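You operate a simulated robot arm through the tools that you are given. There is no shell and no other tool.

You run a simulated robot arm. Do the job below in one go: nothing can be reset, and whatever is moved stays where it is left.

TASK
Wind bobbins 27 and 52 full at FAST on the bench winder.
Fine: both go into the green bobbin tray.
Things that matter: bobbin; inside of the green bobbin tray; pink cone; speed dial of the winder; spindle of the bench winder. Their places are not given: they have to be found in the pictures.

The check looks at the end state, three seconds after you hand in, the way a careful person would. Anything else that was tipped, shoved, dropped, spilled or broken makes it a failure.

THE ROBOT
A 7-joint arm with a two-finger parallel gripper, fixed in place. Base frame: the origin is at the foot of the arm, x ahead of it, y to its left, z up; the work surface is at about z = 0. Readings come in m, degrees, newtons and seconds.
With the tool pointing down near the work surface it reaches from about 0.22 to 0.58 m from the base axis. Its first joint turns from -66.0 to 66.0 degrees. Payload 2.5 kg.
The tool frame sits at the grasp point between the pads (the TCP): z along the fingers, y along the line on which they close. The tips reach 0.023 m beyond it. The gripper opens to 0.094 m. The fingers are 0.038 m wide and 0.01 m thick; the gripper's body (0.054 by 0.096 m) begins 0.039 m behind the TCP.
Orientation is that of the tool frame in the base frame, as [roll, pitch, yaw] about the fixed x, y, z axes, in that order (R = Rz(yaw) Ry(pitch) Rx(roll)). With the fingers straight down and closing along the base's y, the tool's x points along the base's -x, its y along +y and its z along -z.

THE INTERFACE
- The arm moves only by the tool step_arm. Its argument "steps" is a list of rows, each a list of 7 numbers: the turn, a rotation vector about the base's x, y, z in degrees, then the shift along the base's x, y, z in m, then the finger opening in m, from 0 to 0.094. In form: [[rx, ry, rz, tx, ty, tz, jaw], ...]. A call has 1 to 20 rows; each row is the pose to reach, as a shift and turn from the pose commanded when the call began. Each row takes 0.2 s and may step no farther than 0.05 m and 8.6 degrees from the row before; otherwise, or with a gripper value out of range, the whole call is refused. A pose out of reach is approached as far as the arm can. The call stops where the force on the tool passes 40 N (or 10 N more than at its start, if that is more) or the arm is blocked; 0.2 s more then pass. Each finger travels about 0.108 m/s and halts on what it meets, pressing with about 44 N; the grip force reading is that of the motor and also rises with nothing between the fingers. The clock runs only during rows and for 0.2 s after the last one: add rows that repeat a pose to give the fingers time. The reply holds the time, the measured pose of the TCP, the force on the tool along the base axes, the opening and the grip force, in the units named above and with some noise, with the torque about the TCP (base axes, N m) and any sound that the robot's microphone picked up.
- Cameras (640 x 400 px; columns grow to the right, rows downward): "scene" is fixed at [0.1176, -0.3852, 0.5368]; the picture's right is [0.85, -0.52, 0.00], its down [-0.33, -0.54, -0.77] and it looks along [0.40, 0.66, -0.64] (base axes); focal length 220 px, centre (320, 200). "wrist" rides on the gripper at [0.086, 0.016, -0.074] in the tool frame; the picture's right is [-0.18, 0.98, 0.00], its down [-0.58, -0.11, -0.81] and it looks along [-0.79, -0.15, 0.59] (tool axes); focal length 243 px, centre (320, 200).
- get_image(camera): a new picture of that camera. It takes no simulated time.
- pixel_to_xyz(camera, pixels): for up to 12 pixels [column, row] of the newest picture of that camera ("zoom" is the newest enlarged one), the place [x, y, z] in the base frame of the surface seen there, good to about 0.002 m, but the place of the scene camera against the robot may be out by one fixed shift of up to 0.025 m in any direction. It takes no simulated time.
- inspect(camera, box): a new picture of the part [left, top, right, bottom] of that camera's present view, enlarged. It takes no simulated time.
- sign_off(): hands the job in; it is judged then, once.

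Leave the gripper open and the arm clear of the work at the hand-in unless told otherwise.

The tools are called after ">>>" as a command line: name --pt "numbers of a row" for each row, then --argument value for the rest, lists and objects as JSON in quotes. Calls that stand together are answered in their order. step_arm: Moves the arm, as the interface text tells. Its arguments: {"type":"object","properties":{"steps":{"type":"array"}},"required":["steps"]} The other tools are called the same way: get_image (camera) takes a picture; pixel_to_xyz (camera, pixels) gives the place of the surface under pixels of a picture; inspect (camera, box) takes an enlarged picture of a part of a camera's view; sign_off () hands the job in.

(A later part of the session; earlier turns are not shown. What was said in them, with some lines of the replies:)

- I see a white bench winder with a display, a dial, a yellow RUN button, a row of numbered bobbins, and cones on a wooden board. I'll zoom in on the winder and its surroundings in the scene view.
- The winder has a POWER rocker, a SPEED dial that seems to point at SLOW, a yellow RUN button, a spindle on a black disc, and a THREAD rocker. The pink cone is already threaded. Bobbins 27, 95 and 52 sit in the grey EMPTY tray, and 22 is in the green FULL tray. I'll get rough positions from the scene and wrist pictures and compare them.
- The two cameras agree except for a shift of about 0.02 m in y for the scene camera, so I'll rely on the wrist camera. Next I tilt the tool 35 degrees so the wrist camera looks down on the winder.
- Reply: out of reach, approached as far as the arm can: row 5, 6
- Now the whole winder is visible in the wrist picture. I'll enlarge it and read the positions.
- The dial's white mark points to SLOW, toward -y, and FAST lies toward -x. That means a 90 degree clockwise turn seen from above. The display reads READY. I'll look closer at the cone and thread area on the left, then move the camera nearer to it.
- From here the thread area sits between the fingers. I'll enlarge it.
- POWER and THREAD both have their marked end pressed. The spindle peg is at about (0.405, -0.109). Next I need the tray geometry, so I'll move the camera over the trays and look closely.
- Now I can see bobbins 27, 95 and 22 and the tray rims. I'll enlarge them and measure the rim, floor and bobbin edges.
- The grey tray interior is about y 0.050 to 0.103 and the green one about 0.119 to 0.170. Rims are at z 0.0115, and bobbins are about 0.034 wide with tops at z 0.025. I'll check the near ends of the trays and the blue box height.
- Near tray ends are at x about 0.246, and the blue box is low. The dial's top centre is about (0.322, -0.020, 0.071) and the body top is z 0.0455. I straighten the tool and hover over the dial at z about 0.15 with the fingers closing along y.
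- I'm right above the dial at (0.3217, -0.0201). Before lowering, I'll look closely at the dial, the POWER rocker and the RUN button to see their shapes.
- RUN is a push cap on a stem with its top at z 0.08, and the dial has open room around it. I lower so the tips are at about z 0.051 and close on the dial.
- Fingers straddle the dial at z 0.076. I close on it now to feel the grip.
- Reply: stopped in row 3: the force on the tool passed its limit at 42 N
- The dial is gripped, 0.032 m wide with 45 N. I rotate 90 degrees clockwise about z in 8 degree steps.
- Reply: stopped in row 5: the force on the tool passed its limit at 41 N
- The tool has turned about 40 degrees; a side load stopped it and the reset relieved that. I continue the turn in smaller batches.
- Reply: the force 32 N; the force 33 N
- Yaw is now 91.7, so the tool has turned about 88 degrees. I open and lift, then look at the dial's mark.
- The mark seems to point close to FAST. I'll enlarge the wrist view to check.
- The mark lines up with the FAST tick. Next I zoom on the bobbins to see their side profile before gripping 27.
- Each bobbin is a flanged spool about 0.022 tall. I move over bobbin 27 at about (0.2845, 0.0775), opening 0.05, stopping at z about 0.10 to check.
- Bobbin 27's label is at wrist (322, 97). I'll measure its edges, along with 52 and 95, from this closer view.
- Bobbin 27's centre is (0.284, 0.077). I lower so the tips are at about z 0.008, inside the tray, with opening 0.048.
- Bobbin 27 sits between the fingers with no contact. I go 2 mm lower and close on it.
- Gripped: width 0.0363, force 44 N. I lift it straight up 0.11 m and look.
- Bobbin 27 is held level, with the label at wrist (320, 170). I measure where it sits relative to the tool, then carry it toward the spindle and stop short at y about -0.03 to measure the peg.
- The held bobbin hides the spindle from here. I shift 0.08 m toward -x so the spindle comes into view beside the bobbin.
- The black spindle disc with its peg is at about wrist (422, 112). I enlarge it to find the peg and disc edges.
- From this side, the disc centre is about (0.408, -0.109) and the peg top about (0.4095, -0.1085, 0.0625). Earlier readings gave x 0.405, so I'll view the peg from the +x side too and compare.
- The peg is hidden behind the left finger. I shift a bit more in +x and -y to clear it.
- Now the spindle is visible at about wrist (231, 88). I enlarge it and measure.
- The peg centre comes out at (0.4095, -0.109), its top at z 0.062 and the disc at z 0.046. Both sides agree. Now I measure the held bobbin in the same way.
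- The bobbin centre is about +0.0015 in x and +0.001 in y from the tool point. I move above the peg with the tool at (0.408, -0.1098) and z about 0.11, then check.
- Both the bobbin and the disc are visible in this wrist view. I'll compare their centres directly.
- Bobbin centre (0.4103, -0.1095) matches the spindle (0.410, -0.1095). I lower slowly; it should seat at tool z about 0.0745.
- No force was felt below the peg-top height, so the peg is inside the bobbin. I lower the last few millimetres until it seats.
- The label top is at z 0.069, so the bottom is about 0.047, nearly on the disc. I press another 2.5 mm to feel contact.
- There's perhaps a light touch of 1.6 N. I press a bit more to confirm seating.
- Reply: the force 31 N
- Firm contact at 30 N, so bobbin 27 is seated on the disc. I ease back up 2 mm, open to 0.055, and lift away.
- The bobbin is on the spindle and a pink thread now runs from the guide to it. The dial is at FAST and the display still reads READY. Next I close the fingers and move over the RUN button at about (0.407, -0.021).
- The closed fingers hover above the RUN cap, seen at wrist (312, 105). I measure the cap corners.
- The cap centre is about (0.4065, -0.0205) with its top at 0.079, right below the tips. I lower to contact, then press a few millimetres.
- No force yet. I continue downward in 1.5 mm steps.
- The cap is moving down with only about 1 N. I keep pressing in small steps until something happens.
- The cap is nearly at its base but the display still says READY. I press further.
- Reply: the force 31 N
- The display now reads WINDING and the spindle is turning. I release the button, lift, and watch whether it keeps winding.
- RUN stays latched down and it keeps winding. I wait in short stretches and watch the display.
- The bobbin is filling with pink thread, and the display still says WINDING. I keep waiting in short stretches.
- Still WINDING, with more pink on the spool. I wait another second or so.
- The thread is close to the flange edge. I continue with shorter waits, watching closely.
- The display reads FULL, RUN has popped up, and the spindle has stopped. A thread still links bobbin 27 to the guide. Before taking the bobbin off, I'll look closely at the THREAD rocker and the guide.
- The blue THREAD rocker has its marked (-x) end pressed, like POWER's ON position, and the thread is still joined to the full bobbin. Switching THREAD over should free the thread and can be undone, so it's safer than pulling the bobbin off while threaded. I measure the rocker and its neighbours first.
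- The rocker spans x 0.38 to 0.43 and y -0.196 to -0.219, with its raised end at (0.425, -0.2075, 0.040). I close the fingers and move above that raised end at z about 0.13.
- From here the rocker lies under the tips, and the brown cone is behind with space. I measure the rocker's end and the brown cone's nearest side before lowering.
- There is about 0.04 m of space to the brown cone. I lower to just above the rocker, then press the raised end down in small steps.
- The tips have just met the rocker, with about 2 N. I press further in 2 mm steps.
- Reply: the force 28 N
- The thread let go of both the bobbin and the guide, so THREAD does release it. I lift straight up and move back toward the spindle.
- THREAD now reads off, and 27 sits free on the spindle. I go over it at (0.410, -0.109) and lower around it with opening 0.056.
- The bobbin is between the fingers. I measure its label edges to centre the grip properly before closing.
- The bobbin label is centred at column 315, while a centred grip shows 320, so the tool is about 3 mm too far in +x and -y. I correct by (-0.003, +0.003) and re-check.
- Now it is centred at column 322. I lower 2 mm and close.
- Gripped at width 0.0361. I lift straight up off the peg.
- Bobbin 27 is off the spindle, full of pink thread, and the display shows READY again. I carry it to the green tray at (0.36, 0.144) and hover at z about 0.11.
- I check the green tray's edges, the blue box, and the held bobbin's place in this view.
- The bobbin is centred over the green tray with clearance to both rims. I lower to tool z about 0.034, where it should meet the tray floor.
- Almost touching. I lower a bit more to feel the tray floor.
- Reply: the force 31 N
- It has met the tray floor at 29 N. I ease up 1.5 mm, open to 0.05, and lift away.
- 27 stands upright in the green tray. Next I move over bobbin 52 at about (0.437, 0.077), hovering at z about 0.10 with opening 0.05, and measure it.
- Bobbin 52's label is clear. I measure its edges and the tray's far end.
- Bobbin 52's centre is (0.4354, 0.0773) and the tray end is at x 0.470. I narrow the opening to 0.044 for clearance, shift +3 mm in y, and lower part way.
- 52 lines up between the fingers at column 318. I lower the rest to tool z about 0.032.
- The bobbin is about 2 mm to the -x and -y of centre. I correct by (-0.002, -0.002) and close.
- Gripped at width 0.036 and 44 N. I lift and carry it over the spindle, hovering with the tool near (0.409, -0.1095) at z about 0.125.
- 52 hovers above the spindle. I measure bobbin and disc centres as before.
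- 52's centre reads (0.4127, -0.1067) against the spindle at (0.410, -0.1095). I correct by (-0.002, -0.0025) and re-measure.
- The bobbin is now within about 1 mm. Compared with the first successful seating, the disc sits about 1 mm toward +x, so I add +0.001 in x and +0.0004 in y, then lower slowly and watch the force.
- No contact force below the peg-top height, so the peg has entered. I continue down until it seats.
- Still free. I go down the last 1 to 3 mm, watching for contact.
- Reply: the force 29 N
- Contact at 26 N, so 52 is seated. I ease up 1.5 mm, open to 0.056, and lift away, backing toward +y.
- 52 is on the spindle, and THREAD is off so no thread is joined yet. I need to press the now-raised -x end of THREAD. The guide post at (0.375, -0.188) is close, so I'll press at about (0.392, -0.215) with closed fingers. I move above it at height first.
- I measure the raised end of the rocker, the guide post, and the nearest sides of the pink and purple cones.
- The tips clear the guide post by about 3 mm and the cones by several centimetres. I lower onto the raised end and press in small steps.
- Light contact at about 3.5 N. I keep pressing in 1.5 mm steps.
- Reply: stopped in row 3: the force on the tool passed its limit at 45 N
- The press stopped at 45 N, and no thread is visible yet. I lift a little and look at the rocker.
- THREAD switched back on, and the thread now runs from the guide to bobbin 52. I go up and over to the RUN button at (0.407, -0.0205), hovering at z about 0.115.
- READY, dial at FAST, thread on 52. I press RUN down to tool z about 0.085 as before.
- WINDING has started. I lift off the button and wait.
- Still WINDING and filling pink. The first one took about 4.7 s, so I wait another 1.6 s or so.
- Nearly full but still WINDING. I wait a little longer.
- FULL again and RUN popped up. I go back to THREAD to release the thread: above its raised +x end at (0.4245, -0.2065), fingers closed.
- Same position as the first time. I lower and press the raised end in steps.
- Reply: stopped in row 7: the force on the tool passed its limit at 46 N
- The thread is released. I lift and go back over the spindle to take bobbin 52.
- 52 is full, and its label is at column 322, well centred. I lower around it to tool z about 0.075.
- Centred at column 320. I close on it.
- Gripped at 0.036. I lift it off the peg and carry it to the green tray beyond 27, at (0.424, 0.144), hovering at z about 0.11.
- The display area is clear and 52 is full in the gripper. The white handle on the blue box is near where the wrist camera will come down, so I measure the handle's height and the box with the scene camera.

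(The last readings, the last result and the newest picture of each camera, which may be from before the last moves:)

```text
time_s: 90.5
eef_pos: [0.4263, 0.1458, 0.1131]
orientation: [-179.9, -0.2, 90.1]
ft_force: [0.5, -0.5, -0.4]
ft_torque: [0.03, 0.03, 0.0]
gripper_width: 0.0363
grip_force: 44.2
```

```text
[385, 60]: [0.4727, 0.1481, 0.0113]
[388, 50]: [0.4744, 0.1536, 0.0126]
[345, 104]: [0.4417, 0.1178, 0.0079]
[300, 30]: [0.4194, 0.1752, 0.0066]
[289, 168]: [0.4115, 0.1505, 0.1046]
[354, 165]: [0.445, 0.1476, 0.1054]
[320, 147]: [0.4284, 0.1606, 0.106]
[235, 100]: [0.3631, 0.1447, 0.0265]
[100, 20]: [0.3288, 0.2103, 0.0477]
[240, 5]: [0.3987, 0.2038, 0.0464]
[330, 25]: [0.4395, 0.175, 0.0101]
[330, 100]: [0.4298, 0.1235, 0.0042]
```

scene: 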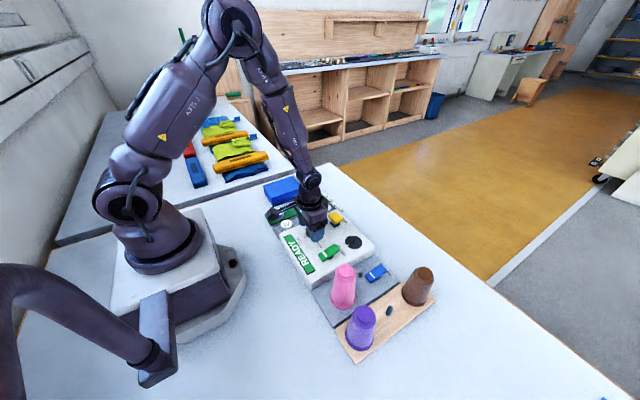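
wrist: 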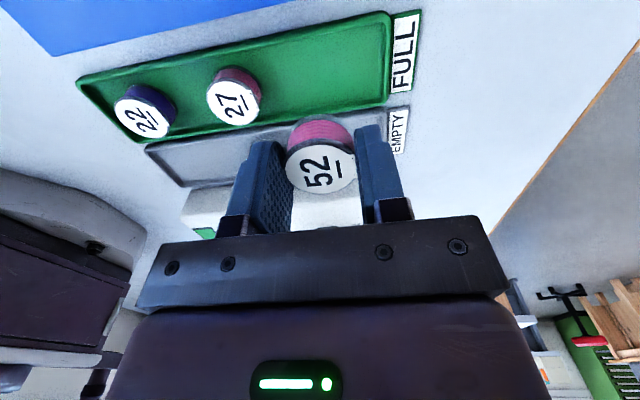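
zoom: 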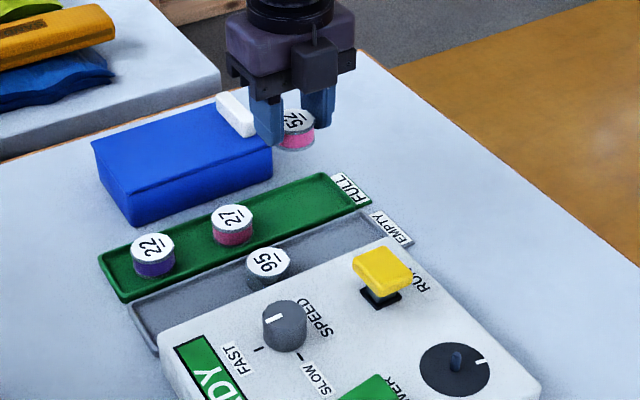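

The handle is about x 0.41 to 0.42 with its top at z 0.067. The camera will stay around z 0.107, about 4 cm above it, so lowering is safe. I shift slightly to (0.4245, 0.1445) and lower to the tray floor.

>>> step_arm --pt "0 0 0 -0.002 -0.0015 -0.03 0.03" --pt "0 0 0 -0.002 -0.0015 -0.06 0.03" --pt "0 0 0 -0.002 -0.0015 -0.072 0.03" --pt "0 0 0 -0.002 -0.0015 -0.077 0.03" --pt "0 0 0 -0.002 -0.0015 -0.079 0.03"

>>> inspect --camera "wrist" --box '[220, 60, 420, 220]'

>>> inspect --camera "scene" --box '[250, 150, 390, 250]'

```text
time_s: 91.7
eef_pos: [0.4233, 0.1438, 0.0337]
orientation: [-179.9, -0.3, 90.1]
ft_force: [0.0, 1.4, -0.6]
ft_torque: [-0.01, 0.02, 0.02]
gripper_width: 0.0362
grip_force: 44.0
```

```text
2.50 times, centred on (320, 140) of wrist
```

zoom: 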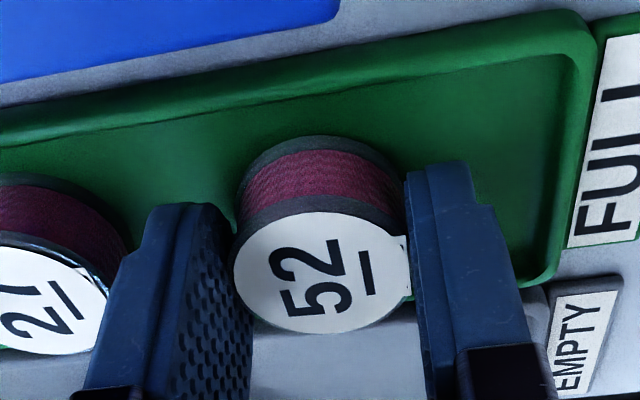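

```text
4.00 times, centred on (320, 200) of scene
```

zoom: 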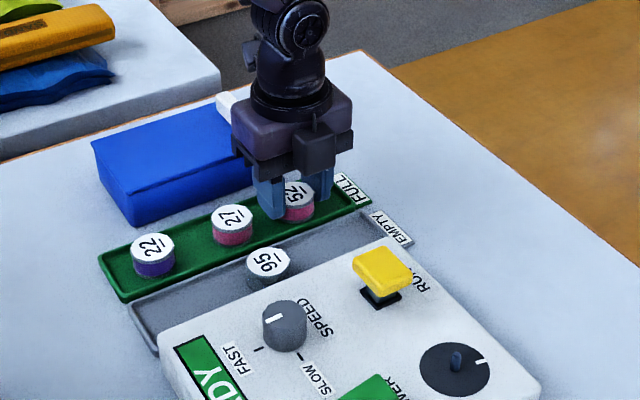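

There is a gap between the left finger and 27. I lower the last 1 to 2 mm to touch the floor.

>>> step_arm --pt "0 0 0 0 0 -0.001 0.03" --pt "0 0 0 0 0 -0.002 0.03" --pt "0 0 0 0 0 -0.002 0.03"

```text
time_s: 92.5
eef_pos: [0.4225, 0.1435, 0.0349]
orientation: [-179.8, -0.2, 90.1]
ft_force: [0.4, 0.0, 1.4]
ft_torque: [-0.01, -0.05, 0.0]
gripper_width: 0.0362
grip_force: 43.8
```

Not touching firmly yet. I go another 2 mm in 1 mm steps.

>>> step_arm --pt "0 0 0 0 0 -0.001 0.03" --pt "0 0 0 0 0 -0.002 0.03" --pt "0 0 0 0 0 -0.002 0.03"

```text
time_s: 93.3
eef_pos: [0.4237, 0.1426, 0.0315]
orientation: [179.8, -0.4, 90.3]
ft_force: [-6.1, 2.1, 31.1]
ft_torque: [-0.14, 0.26, -0.01]
gripper_width: 0.0363
grip_force: 44.5
```

The bobbin rests on the tray floor at 31 N. I ease up 1.5 mm, open to 0.046, and lift away.

>>> step_arm --pt "0 0 0 0 0 0.0015 0.03" --pt "0 0 0 0 0 0.0015 0.043" --pt "0 0 0 0 0 0.0015 0.046" --pt "0 0 0 0 0 0.025 0.046" --pt "0 0 0 0 0 0.065 0.046" --pt "0 0 0 0 0 0.11 0.05" --pt "0 0 0 0 0 0.14 0.05" --pt "0 0 0 0 0 0.14 0.05"

>>> get_image --camera "wrist"

>>> inspect --camera "scene" --box '[250, 165, 450, 290]'

```text
time_s: 95.1
eef_pos: [0.4215, 0.1418, 0.1723]
orientation: [-179.9, -0.1, 90.1]
ft_force: [0.5, 1.2, -0.4]
ft_torque: [0.0, 0.0, -0.01]
gripper_width: 0.0501
grip_force: 0.1
```

```text
taken
```

wrist: 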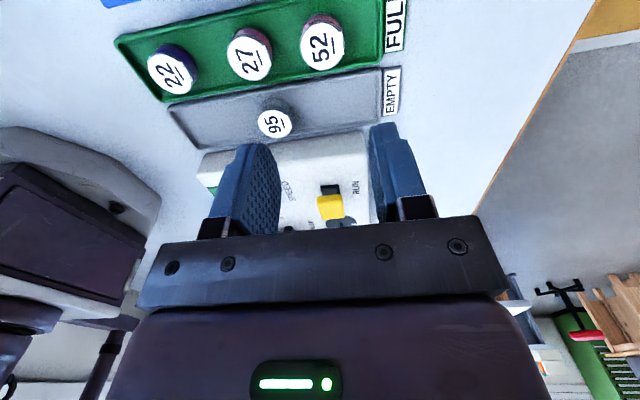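

```text
3.20 times, centred on (350, 228) of scene
```

zoom: 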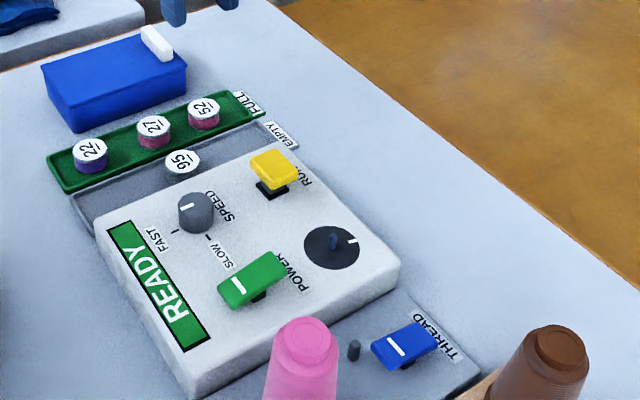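

Both 27 and 52 stand full in the green tray beside 22, and the display shows READY. THREAD is still off, though it was on at the start, so I'll put it back as I found it. I carry the closed fingers over to above its raised -x end at (0.392, -0.215).

>>> step_arm --pt "0 0 0 -0.005 -0.045 0.01 0.05" --pt "0 0 0 -0.01 -0.09 0.01 0.02" --pt "0 0 0 -0.014 -0.135 0.01 0.0" --pt "0 0 0 -0.018 -0.18 0.01 0.0" --pt "0 0 0 -0.021 -0.225 0.01 0.0" --pt "0 0 0 -0.024 -0.27 0.01 0.0" --pt "0 0 0 -0.027 -0.315 0.005 0.0" --pt "0 0 0 -0.0295 -0.3565 -0.005 0.0" --pt "0 0 0 -0.0295 -0.3565 -0.03 0.0" --pt "0 0 0 -0.0295 -0.3565 -0.055 0.0" --pt "0 0 0 -0.0295 -0.3565 -0.055 0.0"

>>> get_image --camera "wrist"

```text
time_s: 97.5
eef_pos: [0.3935, -0.2139, 0.1134]
orientation: [-179.9, -0.1, 90.1]
ft_force: [-0.1, 0.7, -0.6]
ft_torque: [-0.03, 0.02, 0.05]
gripper_width: 0.0
grip_force: 41.5
```

```text
taken
```

wrist: 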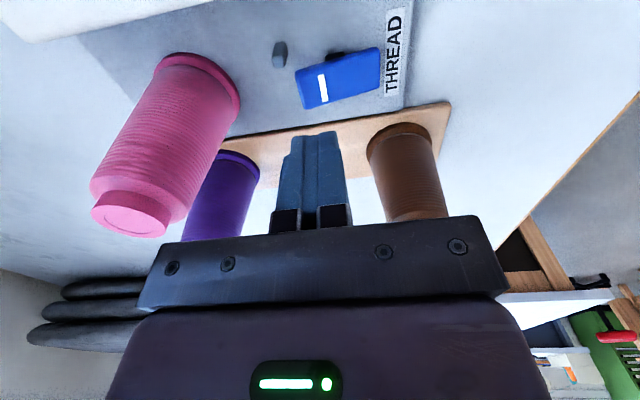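

Same spot as before, with clearance to the guide post. I press the raised end down in small steps.

>>> step_arm --pt "0 0 0 -0.0005 -0.001 -0.03 0.0" --pt "0 0 0 -0.0005 -0.001 -0.044 0.0" --pt "0 0 0 -0.0005 -0.001 -0.051 0.0" --pt "0 0 0 -0.0005 -0.001 -0.055 0.0" --pt "0 0 0 -0.0005 -0.001 -0.058 0.0" --pt "0 0 0 -0.0005 -0.001 -0.0595 0.0" --pt "0 0 0 -0.0005 -0.001 -0.061 0.0" --pt "0 0 0 -0.0005 -0.001 -0.0625 0.0"

>>> inspect --camera "scene" --box '[310, 200, 470, 320]'

```text
time_s: 99.3
eef_pos: [0.3927, -0.2144, 0.0559]
orientation: [-179.8, -0.3, 90.0]
ft_force: [-4.7, 2.5, 6.7]
ft_torque: [-0.02, 0.03, -0.02]
gripper_width: 0.0
grip_force: 42.8
stopped in row 8: the force on the tool passed its limit at 44 N (the readings are from after the stop); the commanded pose is now the measured one
```

```text
3.33 times, centred on (390, 260) of scene
```

zoom: 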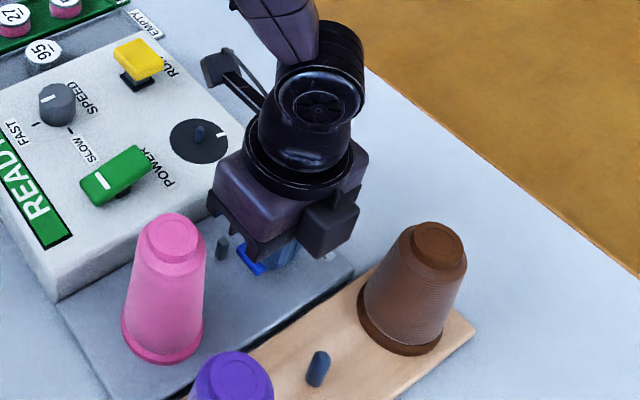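

I lift straight up, clear of everything, and check the thread.

>>> step_arm --pt "0 0 0 0 0 0.03 0.0" --pt "0 0 0 0 0 0.07 0.0" --pt "0 0 0 0 0 0.115 0.0" --pt "0 0 0 0 0.03 0.15 0.03" --pt "0 0 0 0 0.07 0.18 0.07" --pt "0 0 0 0 0.11 0.2 0.094" --pt "0 0 0 0 0.15 0.22 0.094" --pt "0 0 0 0 0.19 0.24 0.094" --pt "0 0 0 0 0.23 0.25 0.094" --pt "0 0 0 0 0.23 0.25 0.094"

>>> get_image --camera "scene"

>>> inspect --camera "scene" --box '[260, 170, 440, 290]'

>>> inspect --camera "scene" --box '[310, 240, 470, 370]'

```text
time_s: 101.5
eef_pos: [0.3924, 0.0151, 0.3039]
orientation: [-179.8, -0.3, 90.0]
ft_force: [0.0, 0.0, 0.5]
ft_torque: [0.02, -0.01, 0.01]
gripper_width: 0.0938
grip_force: 0.0
```

```text
taken
```

scene: 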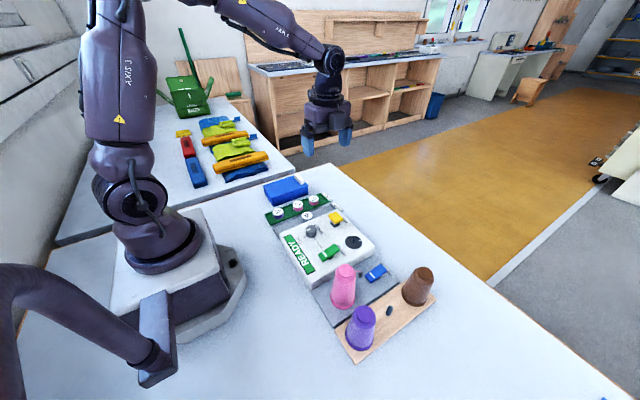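

```text
3.33 times, centred on (350, 230) of scene
```

zoom: 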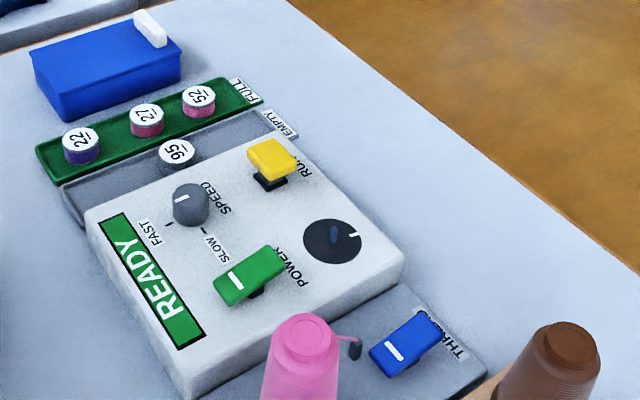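

```text
3.08 times, centred on (390, 305) of scene
```

zoom: 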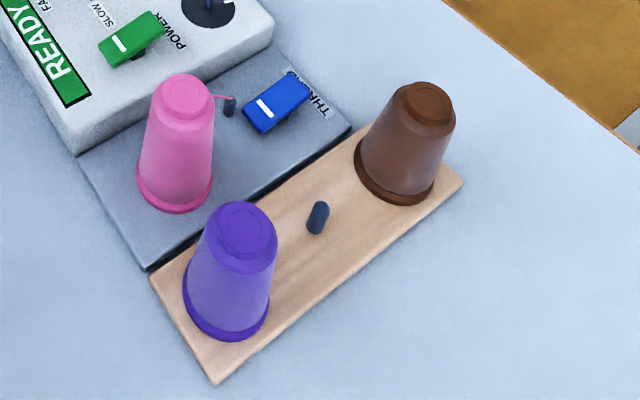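

The thread is back on its guide as at the start, the cones stand where they were, the gripper is open and the arm is well clear. I take one last close look at the bobbins in the green tray.

>>> inspect --camera "scene" --box '[262, 190, 332, 232]'

>>> get_image --camera "wrist"

```text
9.14 times, centred on (297, 211) of scene
```

zoom: 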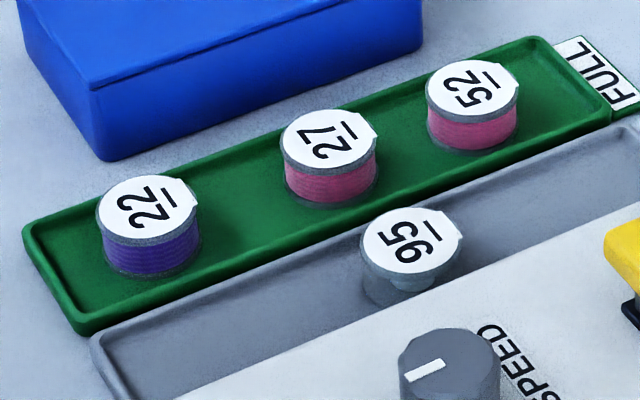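

```text
taken
```

wrist: 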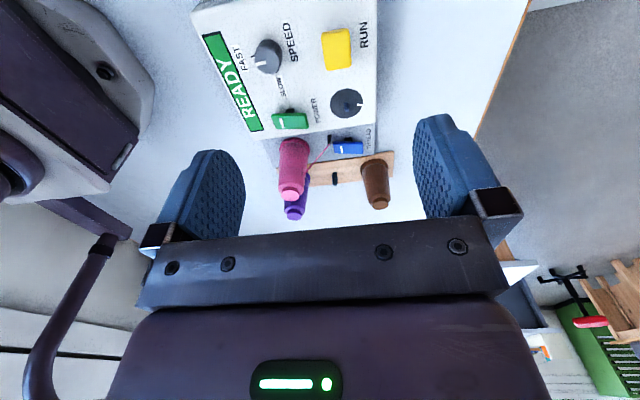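

Bobbins 27 and 52 stand upright, full of pink thread, inside the green tray. Bobbins 22 and 95 are untouched. The dial is at FAST, the display reads READY, the gripper is open and the arm is clear, so I hand in.

>>> sign_off

```text
The job is handed in.
```

Bobbins 27 and 52 were both wound full at FAST with pink thread and are standing upright in the green tray next to 22. I've handed the job in; no verdict has come back yet.

- **Speed:** I turned the dial from SLOW to FAST before winding and left it there. The display read FULL after each bobbin.
- **Thread:** I switched THREAD off to free each full bobbin. I switched it back on before winding 52 and again at the end, so it is as I found it.
- **Everything else:** Bobbins 22 and 95 and the three cones weren't disturbed. The display reads READY, the gripper is open and the arm is clear of the bench.
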